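You operate a simulated robot arm through the tools that you are given. There is no shell and no other tool. Be economical: measure what you need, move in short steps, check, and stop when the job is done.

You are at the controls of a simulated robot arm. One attempt, no reset.

TASK
Push the left drawer of the lab bench shut. Take the logger from the top of the lab bench and put it in the black bucket. Open the middle drawer of the lab bench, take the yellow vial that says "D2" from the top of the lab bench and put it in the inside of the middle drawer of the lab bench, then shut the drawer. Open the left drawer of the cream cabinet, take the perlite carton and put it in the inside of the left drawer of the cream cabinet, then shut the drawer. Press the tare key three times. The order is free. Set down upright: perlite carton.

Only the result counts: the job must be done as asked and must still hold three seconds after the hand-in. Knocking over, shifting, dropping, spilling or breaking anything else fails it.

THE ROBOT
A 7-joint arm with a vacuum gripper on a trunk, on a base that drives. Base frame: it is fixed to the floor where the robot stands at the start and does not move with it; the origin is under the middle of the robot, x ahead of it, y to its left, z up. Units: cm, degrees, N and s.
Its first joint turns from -166.0 to 166.0 degrees. Places, roughly: black bucket (18x18x18 cm) [150, 0, 90]; inside of the left drawer of the cream cabinet [-290, 290, 60]; inside of the middle drawer of the lab bench [80, -100, 60]; left drawer of the cream cabinet [-300, 280, 60]; left drawer of the lab bench [80, -10, 70]; logger [125, 0, 75]; middle drawer of the lab bench [80, -100, 70]; perlite carton [-50, 175, 100]; tare key [-440, -630, 80]; yellow vial [125, 25, 75]. Payload 1.06 kg.
Tool frame: the origin (TCP) lies in the middle of the cups' lips, and z points out of the cups. The gripper has 1 cup of 2.4 cm across, covering 2.4 by 2.4 cm (tool x, y); the bellows give 0.8 cm. With the vacuum on, a cup seals on a smooth face that it is pressed against (1 to 4 N); it does not hold porous or soft things. The pull reaches 23 N.
Orientation is that of the tool frame in the base frame, as a unit quaternion [w, x, y, z]. With the cups facing straight down, the tool's x points along the base's -x, its y along +y and its z along -z.

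THE INTERFACE
- The arm moves only by the tool arm_command. Its argument "rows" is a list of rows, each an object of numbers (a shift or turn left out is 0, a gripper value left out holds the last): "tx", "ty", "tz": the shift along the tool's x, y, z in cm; "ax", "ay", "az": the turn, a rotation vector about the tool's x, y, z in degrees; "vacuum": the vacuum: 1 switches it on, 0 off. In form: [{"tx": .., "ty": .., "tz": .., "ax": .., "ay": .., "az": .., "vacuum": ..}, ...]. A call has 1 to 10 rows; each row is the pose to reach, as a shift and turn from the pose commanded when the call began, along the tool's axes at that moment. Rows are played at 5 a second. More than 5 cm and 8.6 degrees between two rows, or a gripper value outside its range, and nothing of the call is played. A pose out of reach is approached as far as the arm can. The call stops where the force on the tool passes 40 N (or 10 N more than at its start, if that is more) or the arm is blocked; 0.2 s more then pass. The pull builds up within a second once a cup has sealed. Time passes only in rows, and 0.2 s behind the last, so rows that repeat a pose give it time. It gives the time, the measured TCP pose, the force on the tool (base axes) and the pull of the vacuum at its end, in the units of the frame above (readings bear some noise), with the torque about the TCP (base axes, N m) and any sound that the robot's microphone picked up.
- Cameras (640 x 400 px; columns grow to the right, rows downward): "scene" is now at [16.67, 16.86, 146.8]; the picture's right is [-0.56, -0.83, 0.00], its down [-0.62, 0.43, -0.66] and it looks along [0.54, -0.37, -0.75] (base axes); focal length 261 px, centre (320, 200). "wrist" rides on the gripper at [7.8, 1.9, -9.6] in the tool frame; the picture's right is [-0.24, 0.97, 0.00], its down [-0.71, -0.17, -0.69] and it looks along [-0.67, -0.16, 0.73] (tool axes); focal length 243 px, centre (320, 200). There is no depth. A picture from a camera that has moved, and an enlarged one, comes with that camera's place and axes in the base frame and with its lens.
- capture(camera): a new picture of that camera. It takes no simulated time.
- steer(legs): drives the robot by 1 to 6 legs, each [ahead, left, turn to the left] in cm, cm and degrees, along the robot's own axes; the way and the turn of a leg run together, so that a leg with both is an arc; at most 150 cm and 180 degrees a leg. The arm and the cameras ride along, it lands a little off, and it stops where it bumps. It gives what a move gives.
- head_to(pan, tilt): turns the head with the scene camera to pan (to the left, within 120 degrees either way) and tilt (down, from -29 to 69), counted from straight ahead of the robot. It gives what a move gives.
- inspect(camera, box): a new picture of the part [left, top, right, bottom] of that camera's present view, enlarged. It takes no simulated time.
- hand_in(): hands the job in; it is judged then, once.

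Go step by step. Nothing tells you exact positions but the pictures and the camera data: compare them with the known pose of the tool, close in by small moves and look again before you grip or let go. The budget is 186 turns and 144 pictures, counting those below and the enlarged ones. Unless the task says otherwise, let go and move clear before handing in.

The tools are called after "Request:" by a JSON object that holds its "fn" and its "kwargs". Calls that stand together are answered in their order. arm_command: Moves the arm, as the interface text tells. Its arguments: {"type":"object","properties":{"rows":{"type":"array","items":{"type":"object","properties":{"tx":{"type":"number"},"ty":{"type":"number"},"tz":{"type":"number"},"ax":{"type":"number"},"ay":{"type":"number"},"az":{"type":"number"},"vacuum":{"type":"number"}}}}},"required":["rows"]} The other tools are called the same way: steer (legs) drives the base; head_to (pan, tilt) turns the head that bears the scene camera; capture (camera) takes a picture; inspect (camera, box) takes an enlarged picture of a part of a camera's view; hand_in () hands the job in.

At the start:

```text
clock: 0.0
position: [69.77, -11.76, 105.76]
tcp_rot: [0.0, 0.0, 1.0, 0.0]
contact_force: [-0.9, 0.3, 0.1]
moment: [0.0, -0.01, 0.0]
pull: 0.0
robot x, y, heading: [-0.18, 0.1, 0.1]
head pan, tilt: [-34.4, 48.9]
```

scene: 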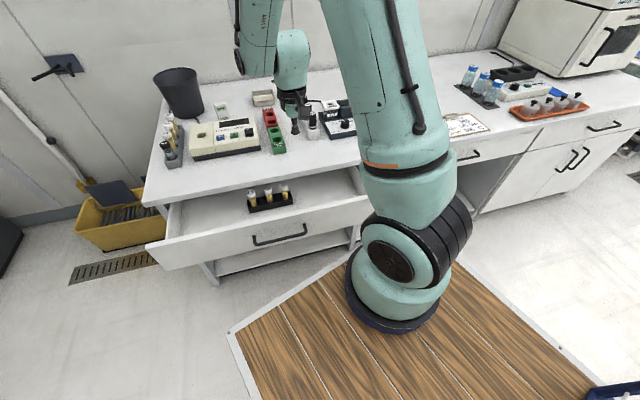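
wrist: 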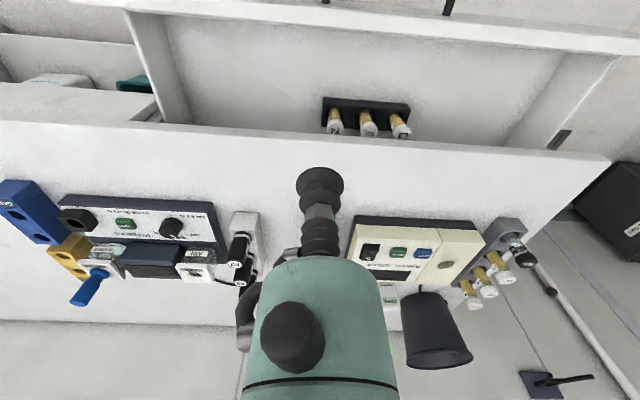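

The left bench drawer stands open with a vial rack in it; the bench top holds several devices. I'll look closer at the bench first.

Request:
{"fn": "inspect", "kwargs": {"camera": "scene", "box": [140, 60, 380, 210]}}

Request:
{"fn": "inspect", "kwargs": {"camera": "wrist", "box": [320, 180, 640, 380]}}

Request:
{"fn": "inspect", "kwargs": {"camera": "wrist", "box": [0, 160, 320, 360]}}

```text
2.67 times, centred on (260, 135) of scene
camera zoom: at [16.67, 16.86, 146.8], right [-0.56, -0.83, 0.0], down [-0.62, 0.43, -0.66], along [0.54, -0.37, -0.75], focal length 695 px, centre (480, 373)
```

zoom: 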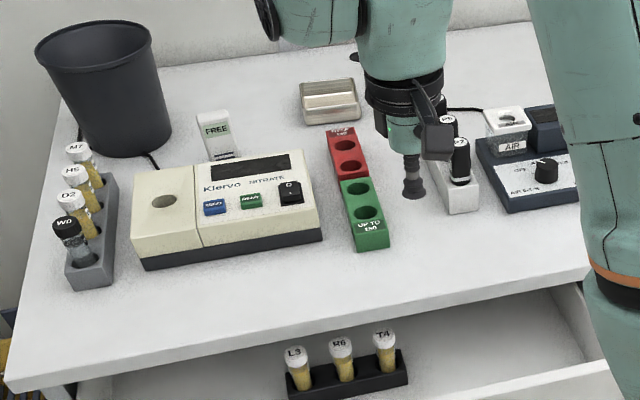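

```text
2.00 times, centred on (480, 280) of wrist
camera zoom: at [61.99, -9.89, 115.39], right [0.24, 0.97, 0.0], down [0.71, -0.17, 0.69], along [0.67, -0.16, -0.73], focal length 485 px, centre (0, 40)
```

zoom: 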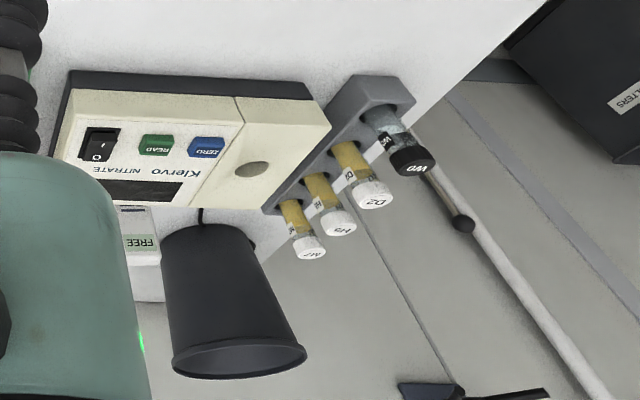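

```text
2.00 times, centred on (160, 260) of wrist
camera zoom: at [61.99, -9.89, 115.39], right [0.24, 0.97, 0.0], down [0.71, -0.17, 0.69], along [0.67, -0.16, -0.73], focal length 485 px, centre (640, 80)
```

zoom: 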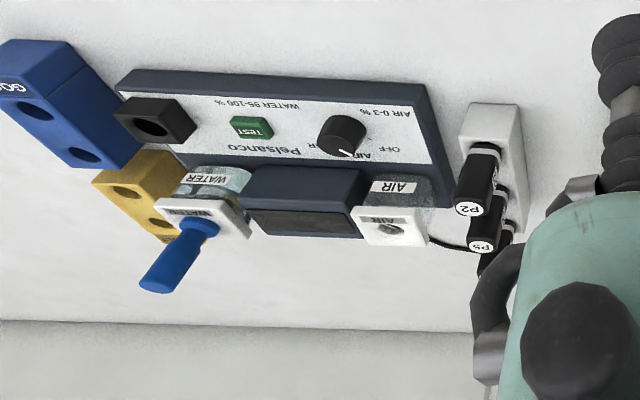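

D2 looks to be near [125, 20, 85] in the grey rack; the logger isn't identified yet. I'll move the head for a straight view and survey the rest of the room.

Request:
{"fn": "head_to", "kwargs": {"pan": 0, "tilt": 30}}

Request:
{"fn": "capture", "kwargs": {"camera": "scene"}}

Request:
{"fn": "inspect", "kwargs": {"camera": "scene", "box": [240, 160, 480, 310]}}

Request:
{"fn": "head_to", "kwargs": {"pan": -60, "tilt": 35}}

Request:
{"fn": "capture", "kwargs": {"camera": "scene"}}

Request:
{"fn": "head_to", "kwargs": {"pan": 100, "tilt": 25}}

Request:
{"fn": "capture", "kwargs": {"camera": "scene"}}

```text
clock: 1.0
position: [69.74, -11.82, 105.78]
tcp_rot: [0.0, 0.0, 1.0, 0.0]
contact_force: [-0.5, 0.1, -0.5]
moment: [-0.01, 0.02, 0.01]
pull: 0.0
robot x, y, heading: [-0.31, -0.14, 0.1]
head pan, tilt: [0.0, 30.0]
```

```text
138 pictures are left
camera scene: at [19.27, 21.26, 149.6], right [0.0, -1.0, 0.0], down [-0.5, 0.0, -0.87], along [0.87, 0.0, -0.5], focal length 261 px, centre (320, 200)
```

scene: 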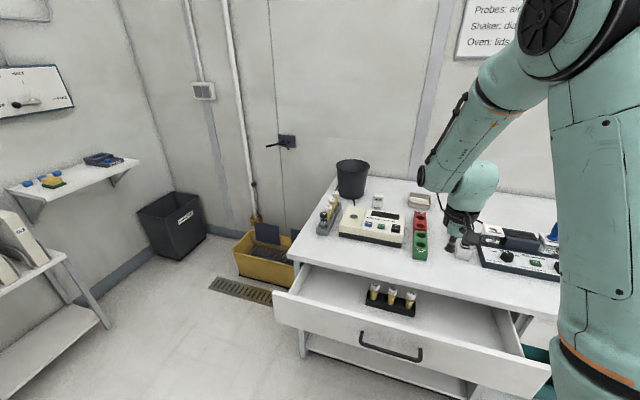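

```text
2.67 times, centred on (360, 235) of scene
camera zoom: at [19.27, 21.26, 149.6], right [0.0, -1.0, 0.0], down [-0.5, 0.0, -0.87], along [0.87, 0.0, -0.5], focal length 695 px, centre (213, 107)
```

zoom: 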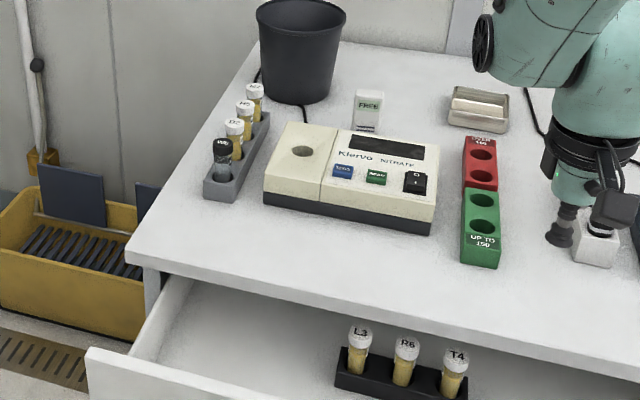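

```text
clock: 2.3
position: [69.73, -11.75, 105.82]
tcp_rot: [0.0, 0.0, 1.0, 0.0]
contact_force: [-0.1, -0.1, 0.6]
moment: [0.01, -0.04, -0.02]
pull: 0.1
robot x, y, heading: [0.07, -0.04, -0.0]
head pan, tilt: [-60.0, 35.0]
```

```text
136 pictures are left
camera scene: at [14.64, 13.64, 148.83], right [-0.87, -0.5, 0.0], down [-0.29, 0.5, -0.82], along [0.41, -0.71, -0.57], focal length 261 px, centre (320, 200)
```

scene: 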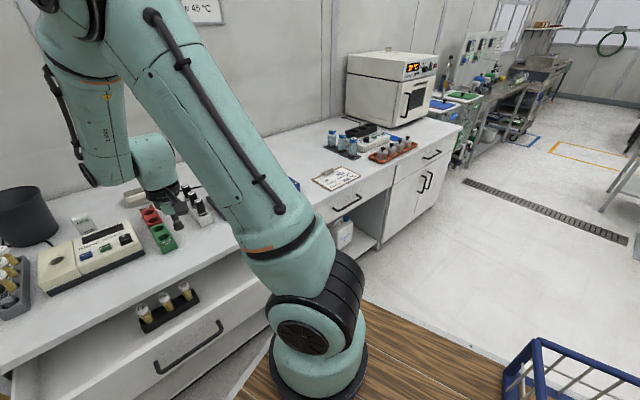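

```text
clock: 4.8
position: [69.84, -11.77, 105.84]
tcp_rot: [0.0, 0.0, 1.0, 0.0]
contact_force: [-0.3, 0.3, -0.3]
moment: [-0.02, 0.0, 0.02]
pull: 0.0
robot x, y, heading: [0.04, 0.02, 0.0]
head pan, tilt: [100.0, 25.0]
```

```text
135 pictures are left
camera scene: at [8.63, 30.34, 150.41], right [0.98, 0.17, 0.0], down [0.07, -0.42, -0.91], along [-0.16, 0.89, -0.42], focal length 261 px, centre (320, 200)
```

scene: 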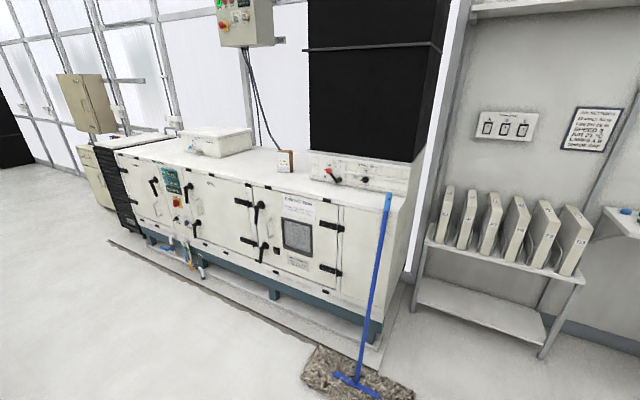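

Zooming in on candidates for the perlite carton.

Request:
{"fn": "inspect", "kwargs": {"camera": "scene", "box": [160, 100, 400, 250]}}

Request:
{"fn": "inspect", "kwargs": {"camera": "scene", "box": [410, 80, 640, 300]}}

Request:
{"fn": "inspect", "kwargs": {"camera": "scene", "box": [0, 60, 200, 240]}}

Request:
{"fn": "head_to", "kwargs": {"pan": 0, "tilt": 20}}

Request:
{"fn": "inspect", "kwargs": {"camera": "scene", "box": [300, 180, 460, 290]}}

Request:
{"fn": "inspect", "kwargs": {"camera": "scene", "box": [440, 0, 640, 120]}}

```text
2.67 times, centred on (280, 175) of scene
camera zoom: at [8.63, 30.34, 150.41], right [0.98, 0.17, 0.0], down [0.07, -0.42, -0.91], along [-0.16, 0.89, -0.42], focal length 695 px, centre (427, 267)
```

zoom: 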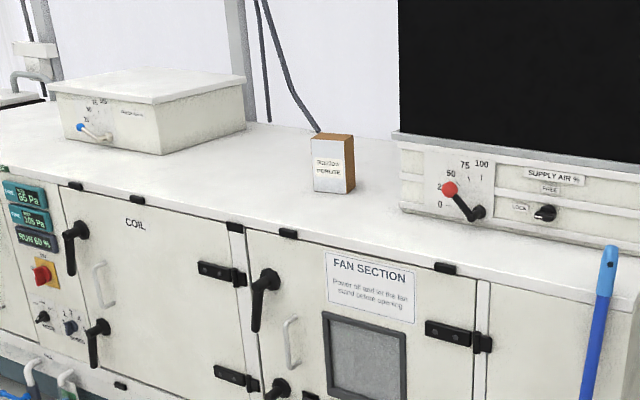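

```text
1.82 times, centred on (525, 190) of scene
camera zoom: at [8.63, 30.34, 150.41], right [0.98, 0.17, 0.0], down [0.07, -0.42, -0.91], along [-0.16, 0.89, -0.42], focal length 474 px, centre (-53, 218)
```

zoom: 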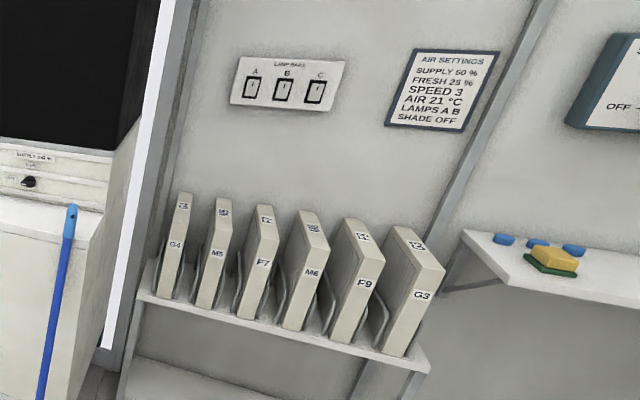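

```text
2.22 times, centred on (100, 150) of scene
camera zoom: at [8.63, 30.34, 150.41], right [0.98, 0.17, 0.0], down [0.07, -0.42, -0.91], along [-0.16, 0.89, -0.42], focal length 579 px, centre (809, 311)
```

zoom: 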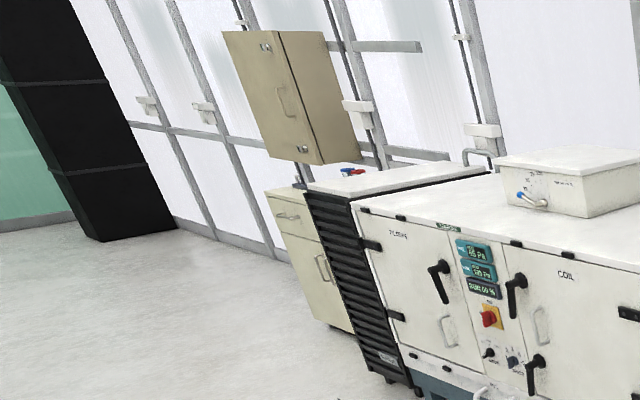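

```text
clock: 6.5
position: [69.9, -11.92, 105.82]
tcp_rot: [0.0, 0.0, 1.0, -0.001]
contact_force: [0.8, -0.7, 0.1]
moment: [0.01, -0.01, 0.0]
pull: 0.0
robot x, y, heading: [-0.31, 0.11, -0.2]
head pan, tilt: [0.0, 20.0]
```

```text
3.64 times, centred on (380, 235) of scene
camera zoom: at [19.54, 21.27, 151.21], right [0.0, -1.0, 0.0], down [-0.34, 0.0, -0.94], along [0.94, 0.0, -0.34], focal length 948 px, centre (102, 73)
```

zoom: 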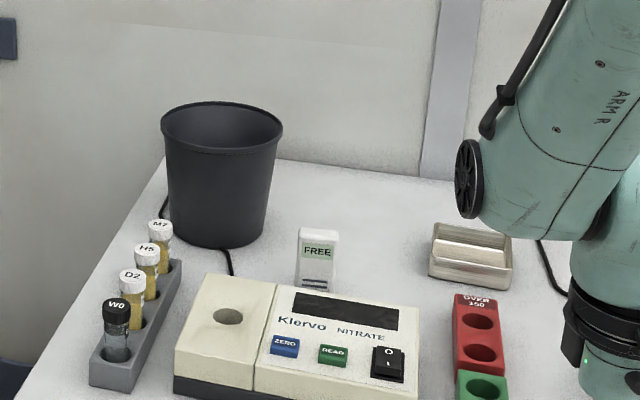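

```text
3.20 times, centred on (540, 60) of scene
camera zoom: at [19.54, 21.27, 151.21], right [0.0, -1.0, 0.0], down [-0.34, 0.0, -0.94], along [0.94, 0.0, -0.34], focal length 834 px, centre (-384, 648)
```

zoom: 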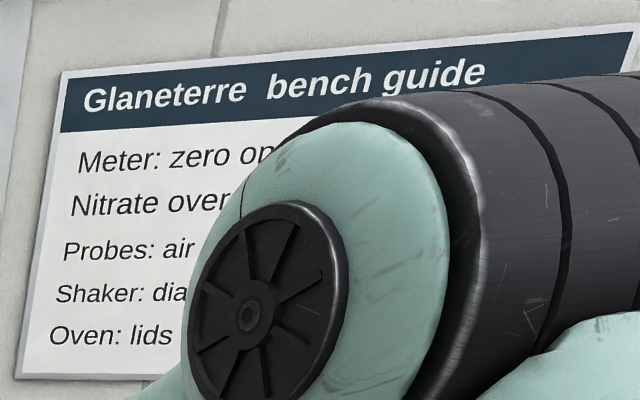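

The white "FREE" display unit behind the Klervo meter (~[124,-7,88]) looks like the logger; bench top is at z≈79 with its front edge at x≈98. First I'll back off, turn the tool forward, and push the left drawer shut.

Request:
{"fn": "steer", "kwargs": {"legs": [[-30, 0, 0]]}}

Request:
{"fn": "arm_command", "kwargs": {"rows": [{"ay": -8.5}, {"ay": -17}, {"ay": -25.5}, {"ay": -34}, {"ay": -42.5}, {"ay": -51}, {"ay": -59.5}, {"ay": -68}, {"ay": -76.5}, {"ay": -85}]}}

Request:
{"fn": "arm_command", "kwargs": {"rows": [{"ay": -5}, {"ay": -5}]}}

Request:
{"fn": "head_to", "kwargs": {"pan": 0, "tilt": 45}}

Request:
{"fn": "capture", "kwargs": {"camera": "scene"}}

Request:
{"fn": "capture", "kwargs": {"camera": "wrist"}}

```text
clock: 8.6
position: [39.8, -11.85, 105.76]
tcp_rot: [0.0, 0.0, 1.0, -0.001]
contact_force: [0.3, -0.2, -0.2]
moment: [-0.03, 0.02, 0.02]
pull: 0.1
robot x, y, heading: [-29.88, -0.02, -0.2]
head pan, tilt: [0.0, 20.0]
```

```text
clock: 10.8
position: [43.33, -15.01, 107.33]
tcp_rot: [0.677, -0.05, 0.732, -0.056]
contact_force: [0.5, 1.0, 1.2]
moment: [0.0, 0.06, -0.03]
pull: 0.0
out of reach, approached as far as the arm can: row 8, 9, 10
robot x, y, heading: [-30.17, 0.07, 0.2]
head pan, tilt: [0.0, 20.0]
```

```text
clock: 11.4
position: [43.66, -13.64, 105.57]
tcp_rot: [0.707, 0.0, 0.707, 0.0]
contact_force: [0.2, -0.3, 0.1]
moment: [0.01, 0.03, 0.01]
pull: 0.0
out of reach, approached as far as the arm can: row 1, 2
robot x, y, heading: [-30.05, -0.1, -0.2]
head pan, tilt: [0.0, 20.0]
```

```text
clock: 12.2
position: [43.66, -13.67, 105.61]
tcp_rot: [0.707, 0.0, 0.707, 0.0]
contact_force: [0.0, 0.1, 0.2]
moment: [-0.02, -0.02, 0.01]
pull: 0.2
robot x, y, heading: [-30.0, 0.13, 0.0]
head pan, tilt: [0.0, 45.0]
```

```text
129 pictures are left
camera scene: at [-11.57, 21.26, 147.35], right [0.0, -1.0, 0.0], down [-0.71, 0.0, -0.71], along [0.71, 0.0, -0.71], focal length 261 px, centre (320, 200)
```

scene: 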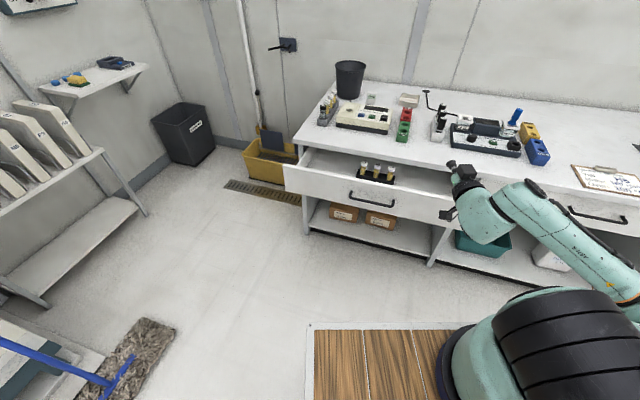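

```text
128 pictures are left
camera wrist: at [34.15, -11.72, 97.77], right [0.0, 0.97, 0.24], down [-0.68, -0.17, 0.71], along [0.73, -0.16, 0.67], focal length 243 px, centre (320, 200)
```

wrist: 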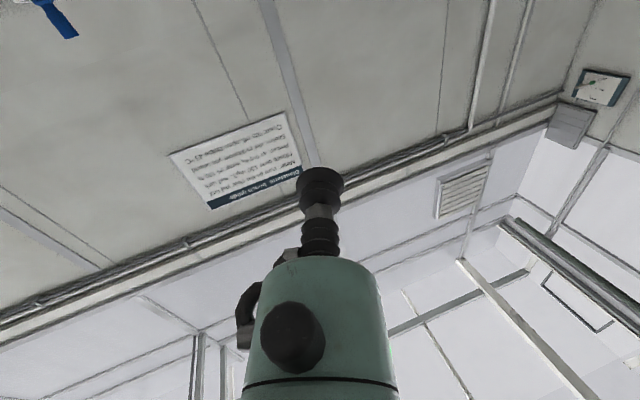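

Now rolling the tool so the wrist camera sits above, then lowering toward the drawer front height.

Request:
{"fn": "arm_command", "kwargs": {"rows": [{"az": 8.5}, {"az": 17}, {"az": 25.5}, {"az": 34}, {"az": 42.5}, {"az": 51}, {"az": 59.5}, {"az": 68}, {"az": 76.5}, {"az": 85}]}}

Request:
{"fn": "arm_command", "kwargs": {"rows": [{"az": 8.5}, {"az": 17}, {"az": 25.5}, {"az": 34}, {"az": 42.5}, {"az": 51}, {"az": 59.5}, {"az": 68}, {"az": 76.5}, {"az": 85}]}}

Request:
{"fn": "arm_command", "kwargs": {"rows": [{"az": 5}, {"az": 10}]}}

Request:
{"fn": "capture", "kwargs": {"camera": "wrist"}}

```text
clock: 14.4
position: [43.72, -13.68, 105.69]
tcp_rot: [0.52, 0.479, 0.521, 0.479]
contact_force: [-0.1, -1.1, -0.6]
moment: [-0.01, -0.03, -0.02]
pull: 0.0
robot x, y, heading: [-30.14, 0.26, 0.2]
head pan, tilt: [0.0, 45.0]
```

```text
clock: 16.6
position: [43.71, -13.72, 105.67]
tcp_rot: [0.062, 0.704, 0.061, 0.704]
contact_force: [0.5, -0.7, 0.3]
moment: [0.01, -0.02, 0.03]
pull: 0.0
robot x, y, heading: [-29.94, 0.18, -0.0]
head pan, tilt: [0.0, 45.0]
```

```text
clock: 17.2
position: [43.64, -13.69, 105.48]
tcp_rot: [0.001, 0.707, 0.0, 0.707]
contact_force: [0.0, -0.9, -0.7]
moment: [0.01, 0.0, -0.02]
pull: 0.0
robot x, y, heading: [-29.82, -0.07, 0.3]
head pan, tilt: [0.0, 45.0]
```

```text
127 pictures are left
camera wrist: at [34.15, -15.55, 113.47], right [0.0, -0.97, -0.24], down [-0.68, 0.17, -0.71], along [0.73, 0.16, -0.67], focal length 243 px, centre (320, 200)
```

wrist: 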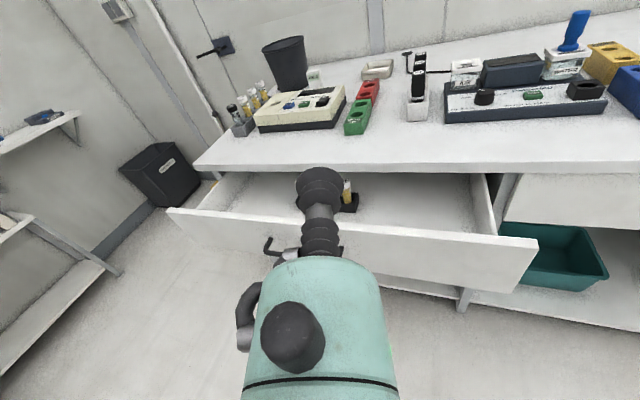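

Lowering to the drawer front's height.

Request:
{"fn": "arm_command", "kwargs": {"rows": [{"tx": -4.8}, {"tx": -9.6}, {"tx": -14.4}, {"tx": -19.2}, {"tx": -24}, {"tx": -28.8}, {"tx": -33}]}}

Request:
{"fn": "capture", "kwargs": {"camera": "wrist"}}

Request:
{"fn": "capture", "kwargs": {"camera": "scene"}}

```text
clock: 18.9
position: [43.8, -13.64, 72.64]
tcp_rot: [0.0, 0.707, 0.0, 0.707]
contact_force: [-0.5, 0.2, 0.9]
moment: [0.0, -0.01, -0.02]
pull: 0.0
robot x, y, heading: [-29.94, 0.51, -0.1]
head pan, tilt: [0.0, 45.0]
```

```text
126 pictures are left
camera wrist: at [34.22, -15.61, 80.42], right [0.0, -0.97, -0.24], down [-0.68, 0.17, -0.71], along [0.73, 0.16, -0.67], focal length 243 px, centre (320, 200)
```

wrist: 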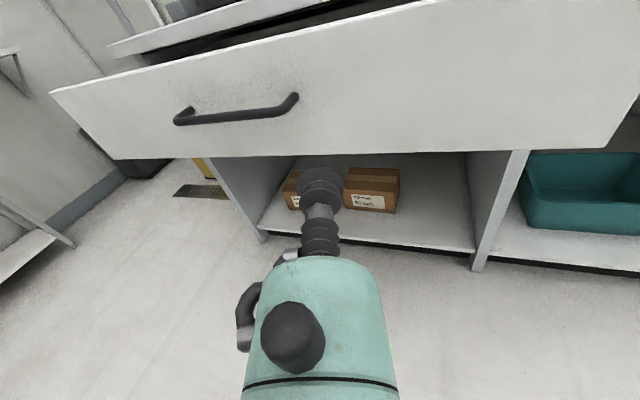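

```text
125 pictures are left
camera scene: at [-11.57, 21.25, 147.35], right [0.0, -1.0, 0.0], down [-0.71, 0.0, -0.71], along [0.71, 0.0, -0.71], focal length 261 px, centre (320, 200)
```

scene: 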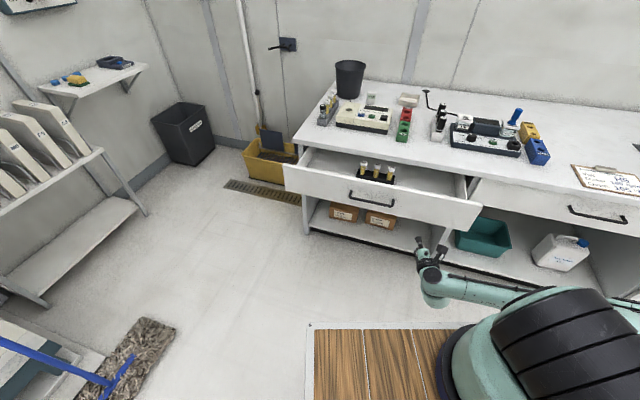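

The bench seems to be turned relative to my frame; I'll measure its front edge accurately.

Request:
{"fn": "inspect", "kwargs": {"camera": "scene", "box": [270, 100, 510, 250]}}

Request:
{"fn": "head_to", "kwargs": {"pan": -50, "tilt": 45}}

Request:
{"fn": "capture", "kwargs": {"camera": "scene"}}

```text
2.67 times, centred on (390, 175) of scene
camera zoom: at [-11.57, 21.25, 147.35], right [0.0, -1.0, 0.0], down [-0.71, 0.0, -0.71], along [0.71, 0.0, -0.71], focal length 695 px, centre (133, 267)
```

zoom: 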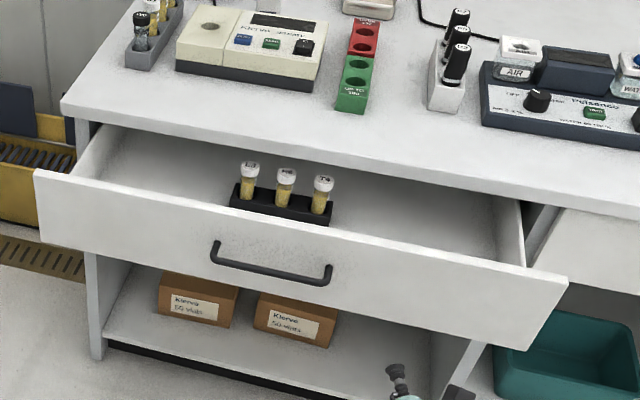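

```text
clock: 20.0
position: [43.81, -13.73, 72.61]
tcp_rot: [-0.001, 0.707, 0.0, 0.707]
contact_force: [0.4, 0.5, -0.7]
moment: [-0.02, -0.01, -0.01]
pull: 0.1
robot x, y, heading: [-29.76, 0.02, 0.1]
head pan, tilt: [-50.0, 45.0]
```

```text
123 pictures are left
camera scene: at [-14.47, 15.04, 147.35], right [-0.77, -0.64, 0.0], down [-0.45, 0.54, -0.71], along [0.45, -0.54, -0.71], focal length 261 px, centre (320, 200)
```

scene: 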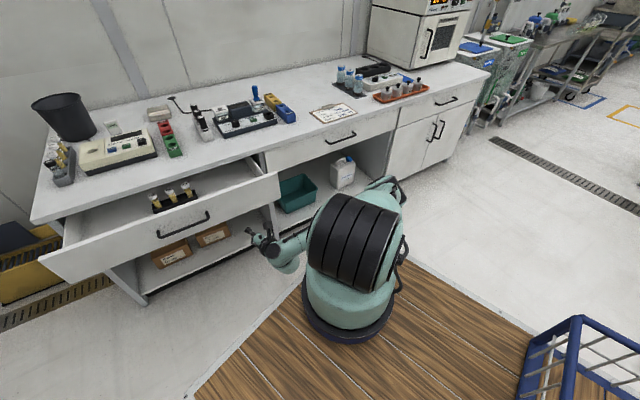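

The bench is turned about −18°: its inward normal is ≈[0.95,−0.31]. I'll turn the robot to match and slide left in front of the left drawer.

Request:
{"fn": "steer", "kwargs": {"legs": [[0, 0, -18], [0, 37, 0], [10, 0, 0]]}}

Request:
{"fn": "capture", "kwargs": {"camera": "wrist"}}

Request:
{"fn": "head_to", "kwargs": {"pan": 0, "tilt": 45}}

Request:
{"fn": "capture", "kwargs": {"camera": "scene"}}

```text
clock: 24.1
position: [56.89, -4.1, 72.62]
tcp_rot: [0.113, 0.698, -0.112, 0.698]
contact_force: [-0.7, -0.2, 0.1]
moment: [-0.02, 0.03, 0.0]
pull: 0.0
robot x, y, heading: [-8.89, 31.99, -18.2]
head pan, tilt: [-50.0, 45.0]
```

```text
122 pictures are left
camera wrist: at [47.2, -2.8, 80.47], right [-0.31, -0.92, -0.24], down [-0.6, 0.38, -0.71], along [0.74, -0.08, -0.67], focal length 243 px, centre (320, 200)
```

wrist: 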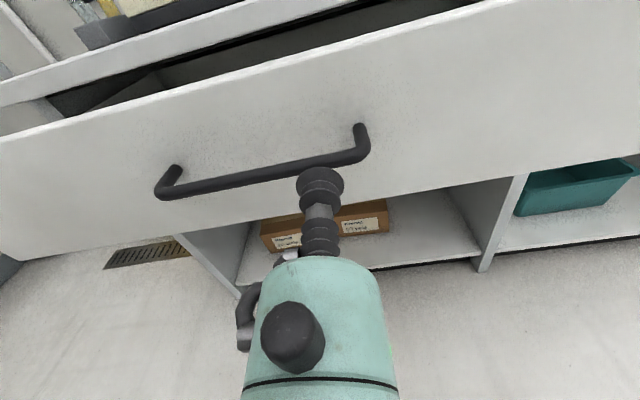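

```text
clock: 25.3
position: [56.76, -4.03, 72.59]
tcp_rot: [0.112, 0.698, -0.113, 0.698]
contact_force: [0.0, -0.3, -0.4]
moment: [-0.02, 0.0, 0.01]
pull: 0.1
robot x, y, heading: [-8.69, 32.28, -18.5]
head pan, tilt: [0.0, 45.0]
```

```text
121 pictures are left
camera scene: at [15.17, 46.61, 147.35], right [-0.31, -0.95, 0.0], down [-0.67, 0.22, -0.71], along [0.67, -0.22, -0.71], focal length 261 px, centre (320, 200)
```

scene: 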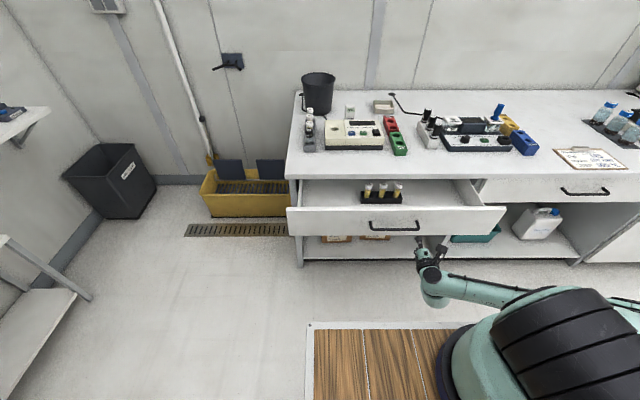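

Aligned: the cup is above the handle's line at z 72.6, facing the drawer front about 11 cm ahead. Pushing forward.

Request:
{"fn": "arm_command", "kwargs": {"rows": [{"tz": 4}, {"tz": 8}, {"tz": 10}, {"tz": 12}, {"tz": 14}]}}

Request:
{"fn": "arm_command", "kwargs": {"rows": [{"tz": 1.5}, {"tz": 3}, {"tz": 4.5}, {"tz": 6}, {"tz": 7.5}, {"tz": 9}, {"tz": 10.5}, {"tz": 12}]}}

Request:
{"fn": "capture", "kwargs": {"camera": "wrist"}}

Request:
{"fn": "capture", "kwargs": {"camera": "scene"}}

```text
clock: 26.5
position: [70.16, -8.57, 72.7]
tcp_rot: [0.112, 0.698, -0.113, 0.698]
contact_force: [-0.1, -0.9, -1.0]
moment: [0.01, 0.0, 0.02]
pull: 0.1
robot x, y, heading: [-8.64, 32.3, -18.0]
head pan, tilt: [0.0, 45.0]
```

```text
clock: 28.3
position: [81.54, -12.18, 72.49]
tcp_rot: [0.112, 0.698, -0.113, 0.698]
contact_force: [1.1, 0.3, 0.1]
moment: [0.01, 0.0, 0.01]
pull: 0.1
robot x, y, heading: [-8.75, 32.13, -18.6]
head pan, tilt: [0.0, 45.0]
```

```text
120 pictures are left
camera wrist: at [71.88, -10.98, 80.48], right [-0.31, -0.92, -0.24], down [-0.6, 0.38, -0.71], along [0.74, -0.08, -0.67], focal length 243 px, centre (320, 200)
```

wrist: 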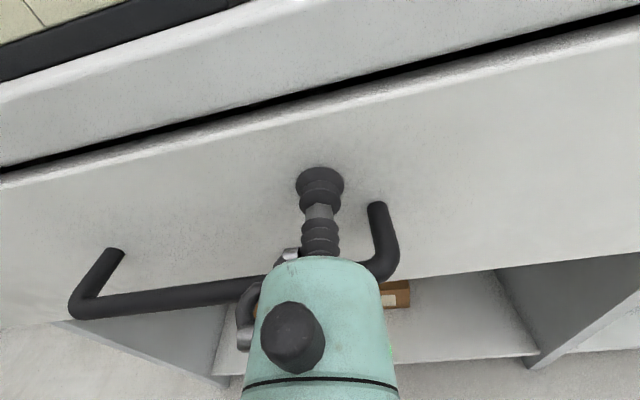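

```text
119 pictures are left
camera scene: at [15.18, 46.61, 147.35], right [-0.31, -0.95, 0.0], down [-0.67, 0.22, -0.71], along [0.67, -0.22, -0.71], focal length 261 px, centre (320, 200)
```

scene: 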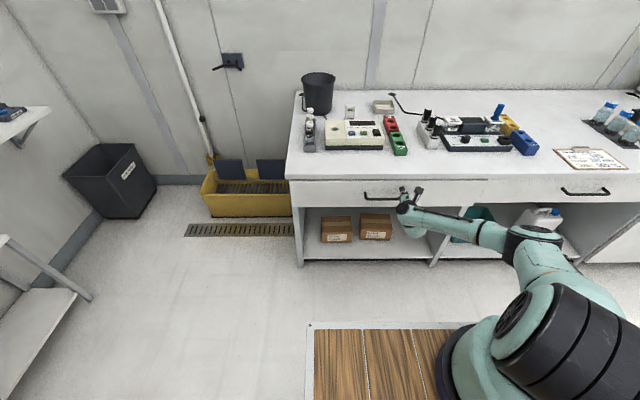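

Almost shut; I'll press on gently until it resists.

Request:
{"fn": "arm_command", "kwargs": {"rows": [{"tz": 0.5}, {"tz": 1}, {"tz": 1.5}, {"tz": 2}, {"tz": 2.5}, {"tz": 3}, {"tz": 3.5}, {"tz": 4}]}}

Request:
{"fn": "inspect", "kwargs": {"camera": "scene", "box": [280, 150, 520, 270]}}

```text
clock: 30.1
position: [84.89, -13.3, 72.43]
tcp_rot: [0.112, 0.698, -0.113, 0.698]
contact_force: [-23.2, 7.4, 9.2]
moment: [0.07, 0.2, 0.01]
pull: 0.1
robot x, y, heading: [-8.9, 32.04, -18.3]
head pan, tilt: [0.0, 45.0]
stopped in row 8: the force on the tool passed its limit at 51 N (the readings are from after the stop); the commanded pose is now the measured one
```

```text
2.67 times, centred on (400, 210) of scene
camera zoom: at [15.02, 46.67, 147.36], right [-0.31, -0.95, 0.0], down [-0.67, 0.22, -0.71], along [0.67, -0.22, -0.71], focal length 695 px, centre (107, 173)
```

zoom: 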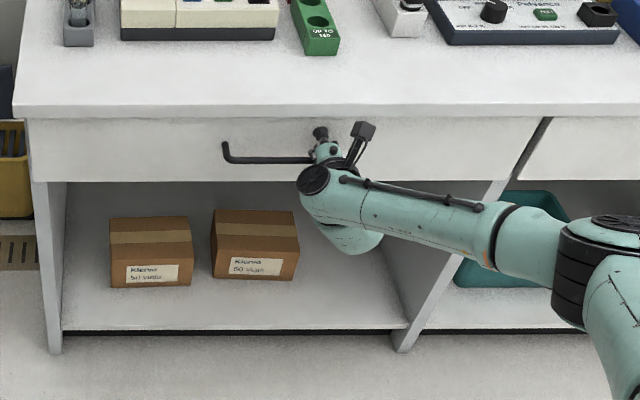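

The left drawer is shut (face at depth ≈84.7). Next: back off and slide right to the middle drawer, whose handle I place ~85 cm further right.

Request:
{"fn": "arm_command", "kwargs": {"rows": [{"tz": -4}, {"tz": -8}, {"tz": -12}]}}

Request:
{"fn": "steer", "kwargs": {"legs": [[0, -83, 0]]}}

Request:
{"fn": "capture", "kwargs": {"camera": "wrist"}}

Request:
{"fn": "capture", "kwargs": {"camera": "scene"}}

```text
clock: 30.9
position: [73.68, -9.54, 72.56]
tcp_rot: [0.112, 0.699, -0.113, 0.697]
contact_force: [1.1, 0.3, 0.0]
moment: [0.01, 0.02, -0.03]
pull: 0.1
robot x, y, heading: [-8.98, 32.2, -18.3]
head pan, tilt: [0.0, 45.0]
```

```text
clock: 35.4
position: [47.38, -89.1, 72.53]
tcp_rot: [0.112, 0.698, -0.112, 0.698]
contact_force: [0.0, -0.2, 1.2]
moment: [-0.01, 0.01, -0.01]
pull: 0.0
robot x, y, heading: [-35.38, -47.16, -18.3]
head pan, tilt: [0.0, 45.0]
```

```text
117 pictures are left
camera wrist: at [37.79, -87.86, 80.43], right [-0.3, -0.92, -0.24], down [-0.6, 0.38, -0.71], along [0.74, -0.07, -0.67], focal length 243 px, centre (320, 200)
```

wrist: 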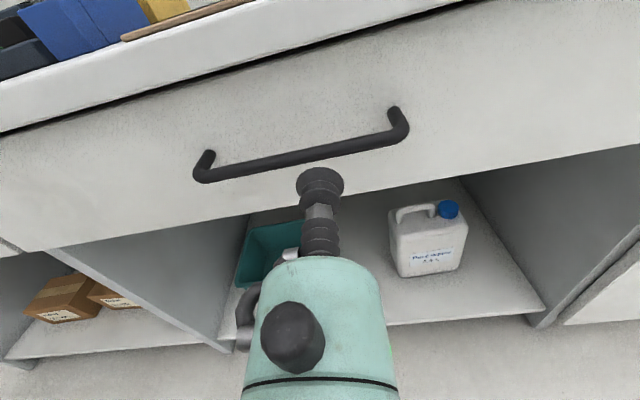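

```text
116 pictures are left
camera scene: at [-11.11, -32.85, 147.35], right [-0.31, -0.95, 0.0], down [-0.67, 0.22, -0.71], along [0.67, -0.22, -0.71], focal length 261 px, centre (320, 200)
```

scene: 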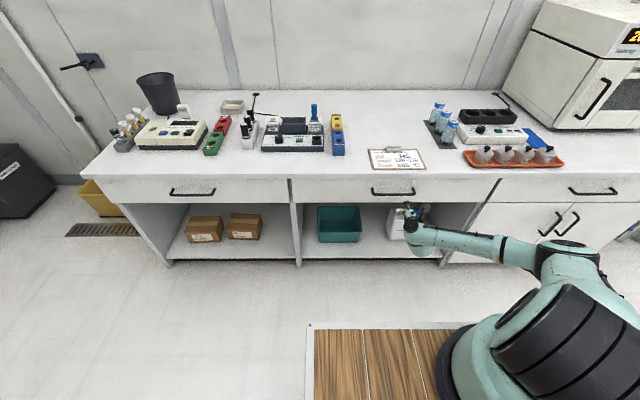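

Centred on the middle drawer's front; advancing with the vacuum on to seal above the handle.

Request:
{"fn": "arm_command", "kwargs": {"rows": [{"tz": 4, "vacuum": 1}, {"tz": 8}, {"tz": 10.5}, {"tz": 11.2}, {"tz": 11.6}]}}

Request:
{"fn": "arm_command", "kwargs": {"rows": [{"tz": 0.3}, {"tz": 0.3}, {"tz": 0.3}]}}

```text
clock: 36.6
position: [58.43, -92.69, 72.57]
tcp_rot: [0.111, 0.699, -0.112, 0.698]
contact_force: [-13.3, 2.7, 3.6]
moment: [-0.25, 0.08, 0.09]
pull: 22.4
robot x, y, heading: [-35.12, -47.03, -18.2]
head pan, tilt: [0.0, 45.0]
```

```text
clock: 37.4
position: [58.57, -92.82, 72.53]
tcp_rot: [0.111, 0.699, -0.113, 0.698]
contact_force: [-12.5, -2.0, -3.6]
moment: [0.09, -0.11, 0.09]
pull: 23.3
robot x, y, heading: [-35.29, -47.36, -18.0]
head pan, tilt: [0.0, 45.0]
```

Sealed with a full pull of 23 N. Pulling the drawer open slowly.

Request:
{"fn": "arm_command", "kwargs": {"rows": [{"tz": -0.5}, {"tz": -1.2}, {"tz": -2}, {"tz": -3}, {"tz": -4}, {"tz": -5}, {"tz": -6}, {"tz": -7}, {"tz": -8}, {"tz": -9}]}}

Request:
{"fn": "capture", "kwargs": {"camera": "wrist"}}

```text
clock: 39.6
position: [50.09, -89.99, 72.5]
tcp_rot: [0.111, 0.699, -0.113, 0.698]
contact_force: [1.1, -2.8, 2.4]
moment: [0.0, 0.01, 0.07]
pull: 23.1
robot x, y, heading: [-35.3, -47.24, -18.4]
head pan, tilt: [0.0, 45.0]
```

```text
115 pictures are left
camera wrist: at [40.51, -88.78, 80.44], right [-0.3, -0.92, -0.24], down [-0.6, 0.38, -0.71], along [0.74, -0.07, -0.67], focal length 243 px, centre (320, 200)
```

wrist: 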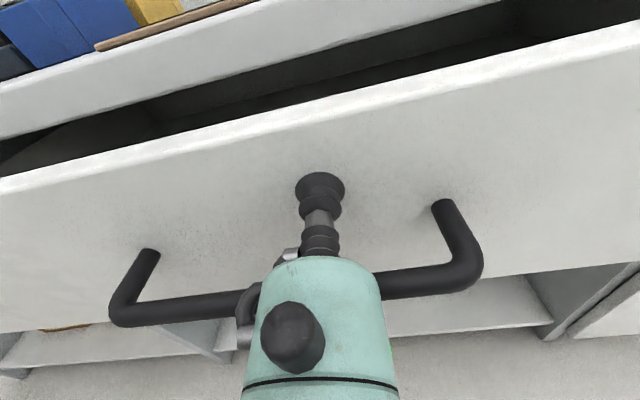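

Request:
{"fn": "arm_command", "kwargs": {"rows": [{"tz": -1.5}, {"tz": -3}, {"tz": -4.5}, {"tz": -6}, {"tz": -7.5}, {"tz": -9}, {"tz": -10.5}, {"tz": -12}, {"tz": -13.5}, {"tz": -15}]}}

Request:
{"fn": "capture", "kwargs": {"camera": "scene"}}

```text
clock: 41.8
position: [35.82, -85.22, 72.5]
tcp_rot: [0.111, 0.699, -0.113, 0.698]
contact_force: [-1.2, -6.2, 1.2]
moment: [0.15, -0.06, 0.07]
pull: 22.8
robot x, y, heading: [-35.57, -47.45, -18.3]
head pan, tilt: [0.0, 45.0]
```

```text
114 pictures are left
camera scene: at [-11.13, -32.87, 147.35], right [-0.31, -0.95, 0.0], down [-0.67, 0.22, -0.71], along [0.67, -0.22, -0.71], focal length 261 px, centre (320, 200)
```

scene: 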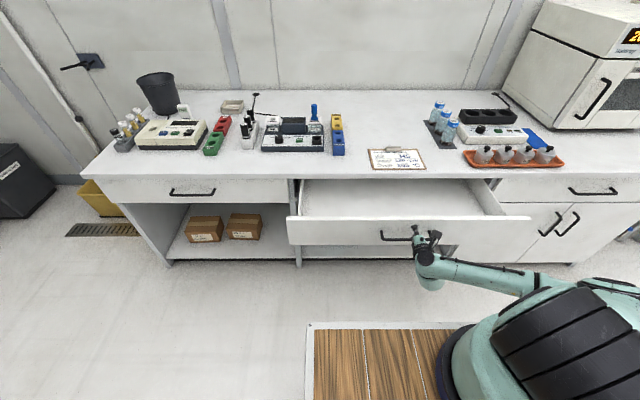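

Drawer is open 24 cm. Releasing, backing off, then raising the arm and restoring the tool-down pose.

Request:
{"fn": "arm_command", "kwargs": {"rows": [{"vacuum": 0}, {"vacuum": 0}, {"vacuum": 0}, {"vacuum": 0}]}}

Request:
{"fn": "steer", "kwargs": {"legs": [[-15, 0, 0]]}}

Request:
{"fn": "arm_command", "kwargs": {"rows": [{"tx": 4.8}, {"tx": 9.6}, {"tx": 14.4}, {"tx": 19.2}, {"tx": 24}, {"tx": 28.8}, {"tx": 33}]}}

Request:
{"fn": "arm_command", "kwargs": {"rows": [{"az": -8.5}, {"az": -17}, {"az": -25.5}, {"az": -34}, {"az": -42.5}, {"az": -51}, {"az": -59.5}, {"az": -68}, {"az": -76.5}, {"az": -85}]}}

Request:
{"fn": "arm_command", "kwargs": {"rows": [{"az": -8.5}, {"az": -17}, {"az": -25.5}, {"az": -34}, {"az": -42.5}, {"az": -51}, {"az": -59.5}, {"az": -68}, {"az": -76.5}, {"az": -85}]}}

Request:
{"fn": "arm_command", "kwargs": {"rows": [{"az": -5}, {"az": -10}]}}

Request:
{"fn": "arm_command", "kwargs": {"rows": [{"ay": 8.5}, {"ay": 17}, {"ay": 25.5}, {"ay": 34}, {"ay": 42.5}, {"ay": 51}, {"ay": 59.5}, {"ay": 68}, {"ay": 76.5}, {"ay": 85}]}}

Request:
{"fn": "arm_command", "kwargs": {"rows": [{"ay": 5}]}}

```text
clock: 42.8
position: [35.83, -85.35, 72.44]
tcp_rot: [0.11, 0.7, -0.113, 0.697]
contact_force: [-1.9, 2.4, 0.5]
moment: [0.03, 0.01, -0.06]
pull: 0.0
robot x, y, heading: [-35.13, -47.32, -18.1]
head pan, tilt: [0.0, 45.0]
```

```text
clock: 44.1
position: [21.39, -80.74, 72.66]
tcp_rot: [0.114, 0.698, -0.114, 0.698]
contact_force: [-0.9, -0.3, -0.5]
moment: [0.01, -0.01, -0.02]
pull: 0.1
robot x, y, heading: [-49.41, -42.4, -18.3]
head pan, tilt: [0.0, 45.0]
```

```text
clock: 45.7
position: [21.51, -80.66, 105.59]
tcp_rot: [0.111, 0.699, -0.113, 0.697]
contact_force: [-0.5, -0.3, 0.9]
moment: [0.0, -0.03, 0.02]
pull: 0.0
robot x, y, heading: [-49.62, -42.57, -18.2]
head pan, tilt: [0.0, 45.0]
```

```text
clock: 47.9
position: [21.51, -80.64, 105.56]
tcp_rot: [0.554, 0.591, 0.389, 0.438]
contact_force: [0.2, 0.5, 0.2]
moment: [0.0, -0.01, -0.05]
pull: 0.0
robot x, y, heading: [-49.72, -42.43, -18.4]
head pan, tilt: [0.0, 45.0]
```

```text
clock: 50.1
position: [21.4, -80.76, 105.49]
tcp_rot: [0.705, 0.172, 0.686, -0.052]
contact_force: [-0.2, 0.6, -0.2]
moment: [0.03, -0.01, 0.0]
pull: 0.1
robot x, y, heading: [-49.2, -42.69, -18.1]
head pan, tilt: [0.0, 45.0]
```

```text
clock: 50.7
position: [21.64, -80.79, 105.54]
tcp_rot: [0.698, 0.112, 0.699, -0.113]
contact_force: [-0.1, 0.3, 0.2]
moment: [-0.08, -0.02, -0.03]
pull: 0.1
robot x, y, heading: [-49.62, -42.61, -18.1]
head pan, tilt: [0.0, 45.0]
```

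```text
clock: 52.9
position: [21.41, -80.75, 105.59]
tcp_rot: [0.042, 0.158, 0.986, -0.006]
contact_force: [-0.4, 0.6, 0.3]
moment: [-0.03, -0.02, 0.01]
pull: 0.0
robot x, y, heading: [-49.68, -42.5, -18.3]
head pan, tilt: [0.0, 45.0]
```

```text
clock: 53.3
position: [21.49, -80.67, 105.64]
tcp_rot: [-0.001, 0.159, 0.987, 0.002]
contact_force: [-0.2, -0.7, 0.4]
moment: [0.03, -0.03, 0.0]
pull: 0.0
robot x, y, heading: [-49.42, -42.63, -18.3]
head pan, tilt: [0.0, 45.0]
```

Tool is down again. Driving left and ahead to view the logger and vials from close up.

Request:
{"fn": "steer", "kwargs": {"legs": [[0, 102, 0], [50, 0, 0]]}}

Request:
{"fn": "capture", "kwargs": {"camera": "wrist"}}

Request:
{"fn": "capture", "kwargs": {"camera": "scene"}}

```text
clock: 61.1
position: [100.48, -0.52, 105.5]
tcp_rot: [-0.001, 0.164, 0.987, 0.001]
contact_force: [-0.1, -0.5, 0.0]
moment: [0.0, 0.01, 0.0]
pull: 0.0
robot x, y, heading: [30.14, 38.46, -18.8]
head pan, tilt: [0.0, 45.0]
```

```text
113 pictures are left
camera wrist: at [93.79, 3.67, 115.19], right [0.54, 0.84, 0.0], down [0.62, -0.39, 0.68], along [0.58, -0.37, -0.73], focal length 243 px, centre (320, 200)
```

wrist: 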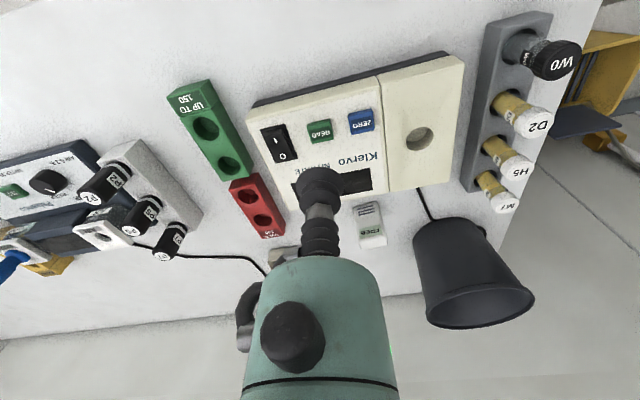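

```text
112 pictures are left
camera scene: at [54.11, 52.42, 147.35], right [-0.32, -0.95, 0.0], down [-0.67, 0.23, -0.71], along [0.67, -0.23, -0.71], focal length 261 px, centre (320, 200)
```

scene: 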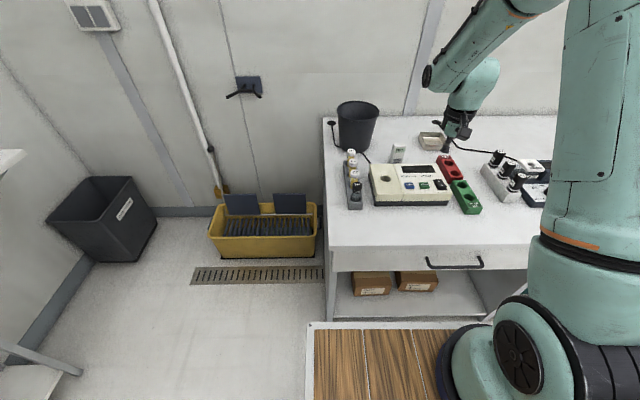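

Request:
{"fn": "inspect", "kwargs": {"camera": "wrist", "box": [300, 160, 460, 260]}}

Request:
{"fn": "inspect", "kwargs": {"camera": "scene", "box": [320, 90, 480, 220]}}

```text
4.00 times, centred on (380, 210) of wrist
camera zoom: at [93.79, 3.67, 115.19], right [0.54, 0.84, 0.0], down [0.62, -0.39, 0.68], along [0.58, -0.37, -0.73], focal length 970 px, centre (80, 160)
```

zoom: 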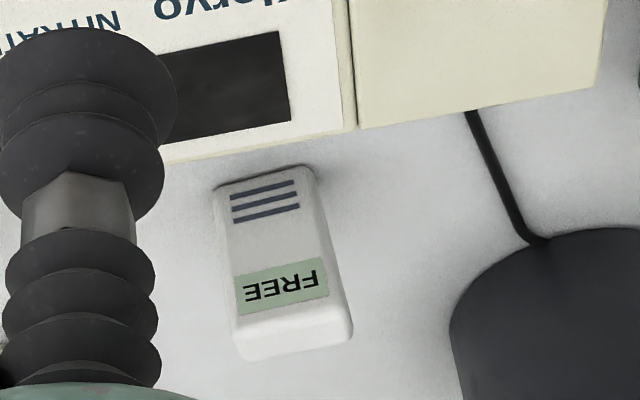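

```text
3.08 times, centred on (400, 155) of scene
camera zoom: at [54.11, 52.42, 147.35], right [-0.32, -0.95, 0.0], down [-0.67, 0.23, -0.71], along [0.67, -0.23, -0.71], focal length 802 px, centre (74, 338)
```

zoom: 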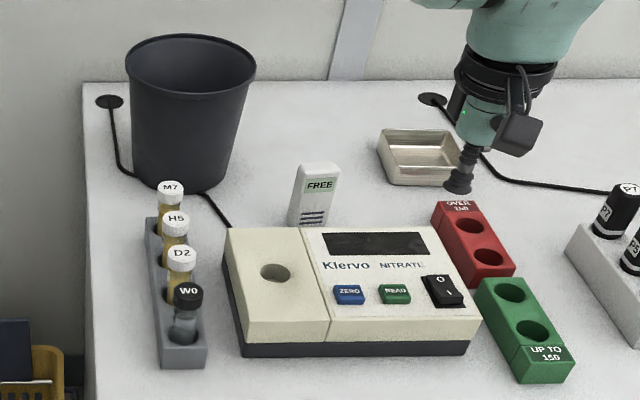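

The logger stands upright behind the meter (display at ≈[127.6,−7.1,87]). Before driving closer I'll check how far the robot's wooden deck is from the bench.

Request:
{"fn": "head_to", "kwargs": {"pan": 15, "tilt": 69}}

Request:
{"fn": "capture", "kwargs": {"camera": "scene"}}

```text
clock: 62.0
position: [100.6, -0.6, 105.62]
tcp_rot: [-0.001, 0.164, 0.986, 0.001]
contact_force: [-0.5, -0.1, -1.1]
moment: [0.0, -0.01, 0.03]
pull: 0.2
robot x, y, heading: [30.37, 38.16, -18.9]
head pan, tilt: [15.0, 68.8]
```

```text
109 pictures are left
camera scene: at [52.0, 54.67, 144.46], right [-0.07, -1.0, 0.0], down [-0.93, 0.06, -0.36], along [0.36, -0.03, -0.93], focal length 261 px, centre (320, 200)
```

scene: 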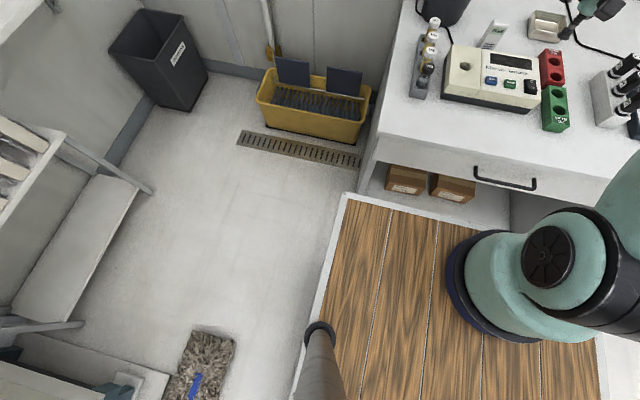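

I'll creep ahead in small legs, checking for bumps.

Request:
{"fn": "steer", "kwargs": {"legs": [[6, 0, 0]]}}

Request:
{"fn": "capture", "kwargs": {"camera": "scene"}}

```text
clock: 63.0
position: [106.23, -2.65, 105.48]
tcp_rot: [0.0, 0.164, 0.986, 0.001]
contact_force: [0.6, 0.6, 0.0]
moment: [0.02, 0.02, -0.02]
pull: 0.0
robot x, y, heading: [35.14, 36.03, -18.8]
head pan, tilt: [15.0, 68.8]
```

```text
108 pictures are left
camera scene: at [57.72, 52.71, 144.46], right [-0.07, -1.0, 0.0], down [-0.93, 0.06, -0.36], along [0.36, -0.02, -0.93], focal length 261 px, centre (320, 200)
```

scene: 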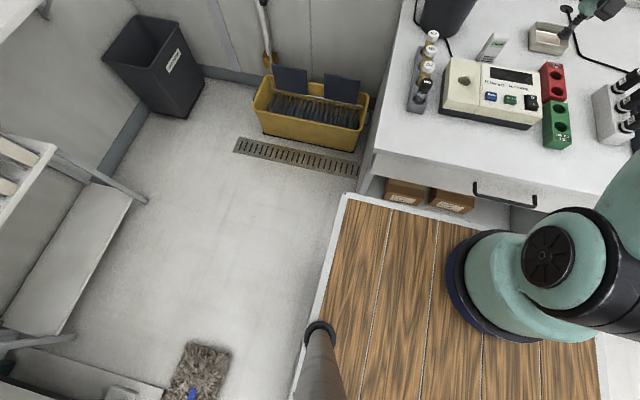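

Parallax shows the wooden deck is the robot's own top at z≈90 reaching ~37 cm ahead, so there's room. Driving 12 cm further, then lifting clear and moving the tool over the logger.

Request:
{"fn": "steer", "kwargs": {"legs": [[12, 0, 0]]}}

Request:
{"fn": "capture", "kwargs": {"camera": "wrist"}}

Request:
{"fn": "inspect", "kwargs": {"camera": "wrist", "box": [340, 60, 500, 160]}}

```text
clock: 64.2
position: [117.57, -6.46, 105.57]
tcp_rot: [0.0, 0.164, 0.986, 0.001]
contact_force: [-0.4, 0.7, 0.4]
moment: [-0.02, -0.01, 0.0]
pull: 0.1
robot x, y, heading: [47.1, 32.07, -18.7]
head pan, tilt: [15.0, 68.8]
```

```text
107 pictures are left
camera wrist: at [110.85, -2.11, 115.18], right [0.54, 0.84, 0.0], down [0.62, -0.39, 0.68], along [0.58, -0.37, -0.73], focal length 243 px, centre (320, 200)
```

wrist: 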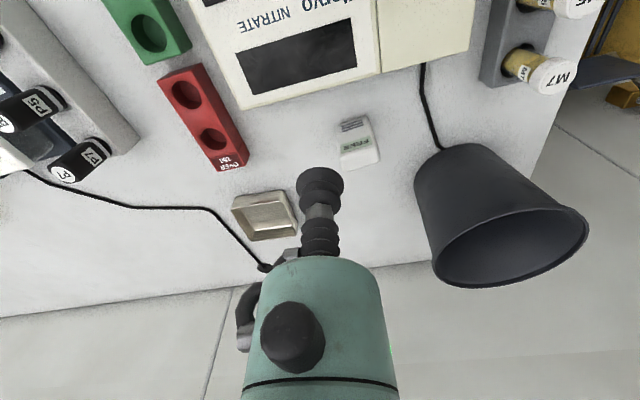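

```text
4.00 times, centred on (420, 110) of wrist
camera zoom: at [110.85, -2.11, 115.18], right [0.54, 0.84, 0.0], down [0.62, -0.39, 0.68], along [0.58, -0.37, -0.73], focal length 970 px, centre (-80, 560)
```

zoom: 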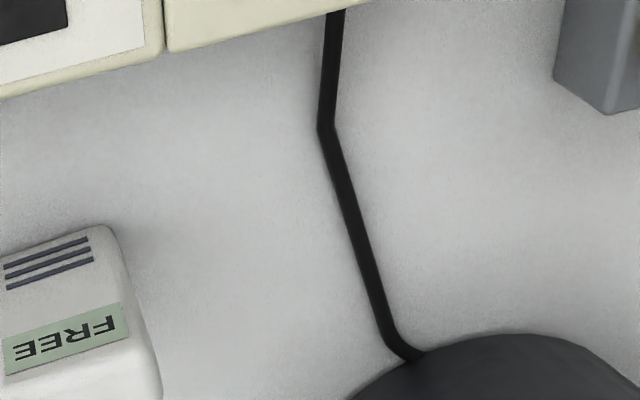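

Request:
{"fn": "inspect", "kwargs": {"camera": "wrist", "box": [325, 105, 389, 175]}}

Request:
{"fn": "head_to", "kwargs": {"pan": -5, "tilt": 55}}

Request:
{"fn": "capture", "kwargs": {"camera": "scene"}}

```text
5.71 times, centred on (357, 140) of wrist
camera zoom: at [110.85, -2.11, 115.18], right [0.54, 0.84, 0.0], down [0.62, -0.39, 0.68], along [0.58, -0.37, -0.73], focal length 1386 px, centre (109, 543)
```

zoom: 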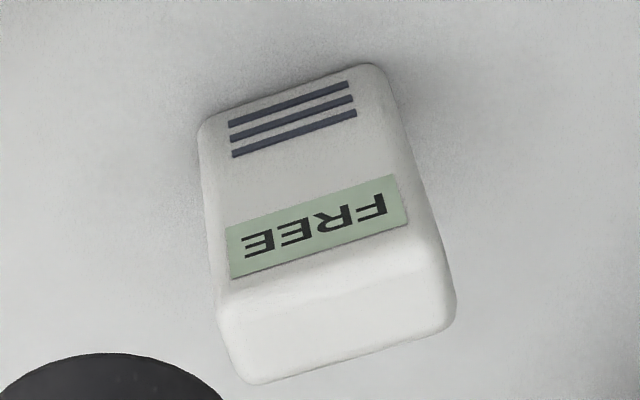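

```text
clock: 65.1
position: [117.57, -6.43, 105.56]
tcp_rot: [-0.001, 0.164, 0.986, 0.001]
contact_force: [0.6, -0.9, -0.5]
moment: [-0.02, -0.01, 0.03]
pull: 0.0
robot x, y, heading: [46.73, 32.27, -19.0]
head pan, tilt: [-5.0, 55.0]
```

```text
104 pictures are left
camera scene: at [70.03, 46.32, 146.0], right [-0.4, -0.91, 0.0], down [-0.75, 0.33, -0.57], along [0.52, -0.23, -0.82], focal length 261 px, centre (320, 200)
```

scene: 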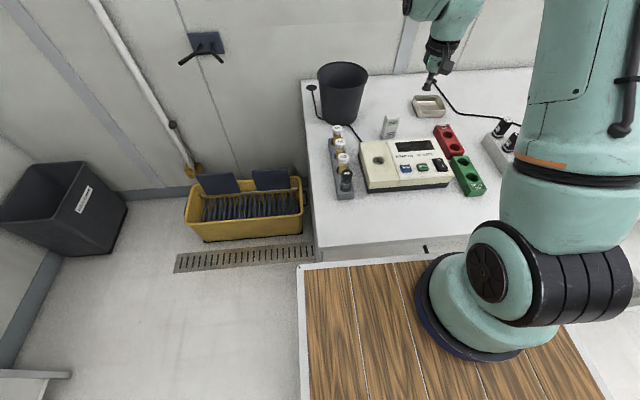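

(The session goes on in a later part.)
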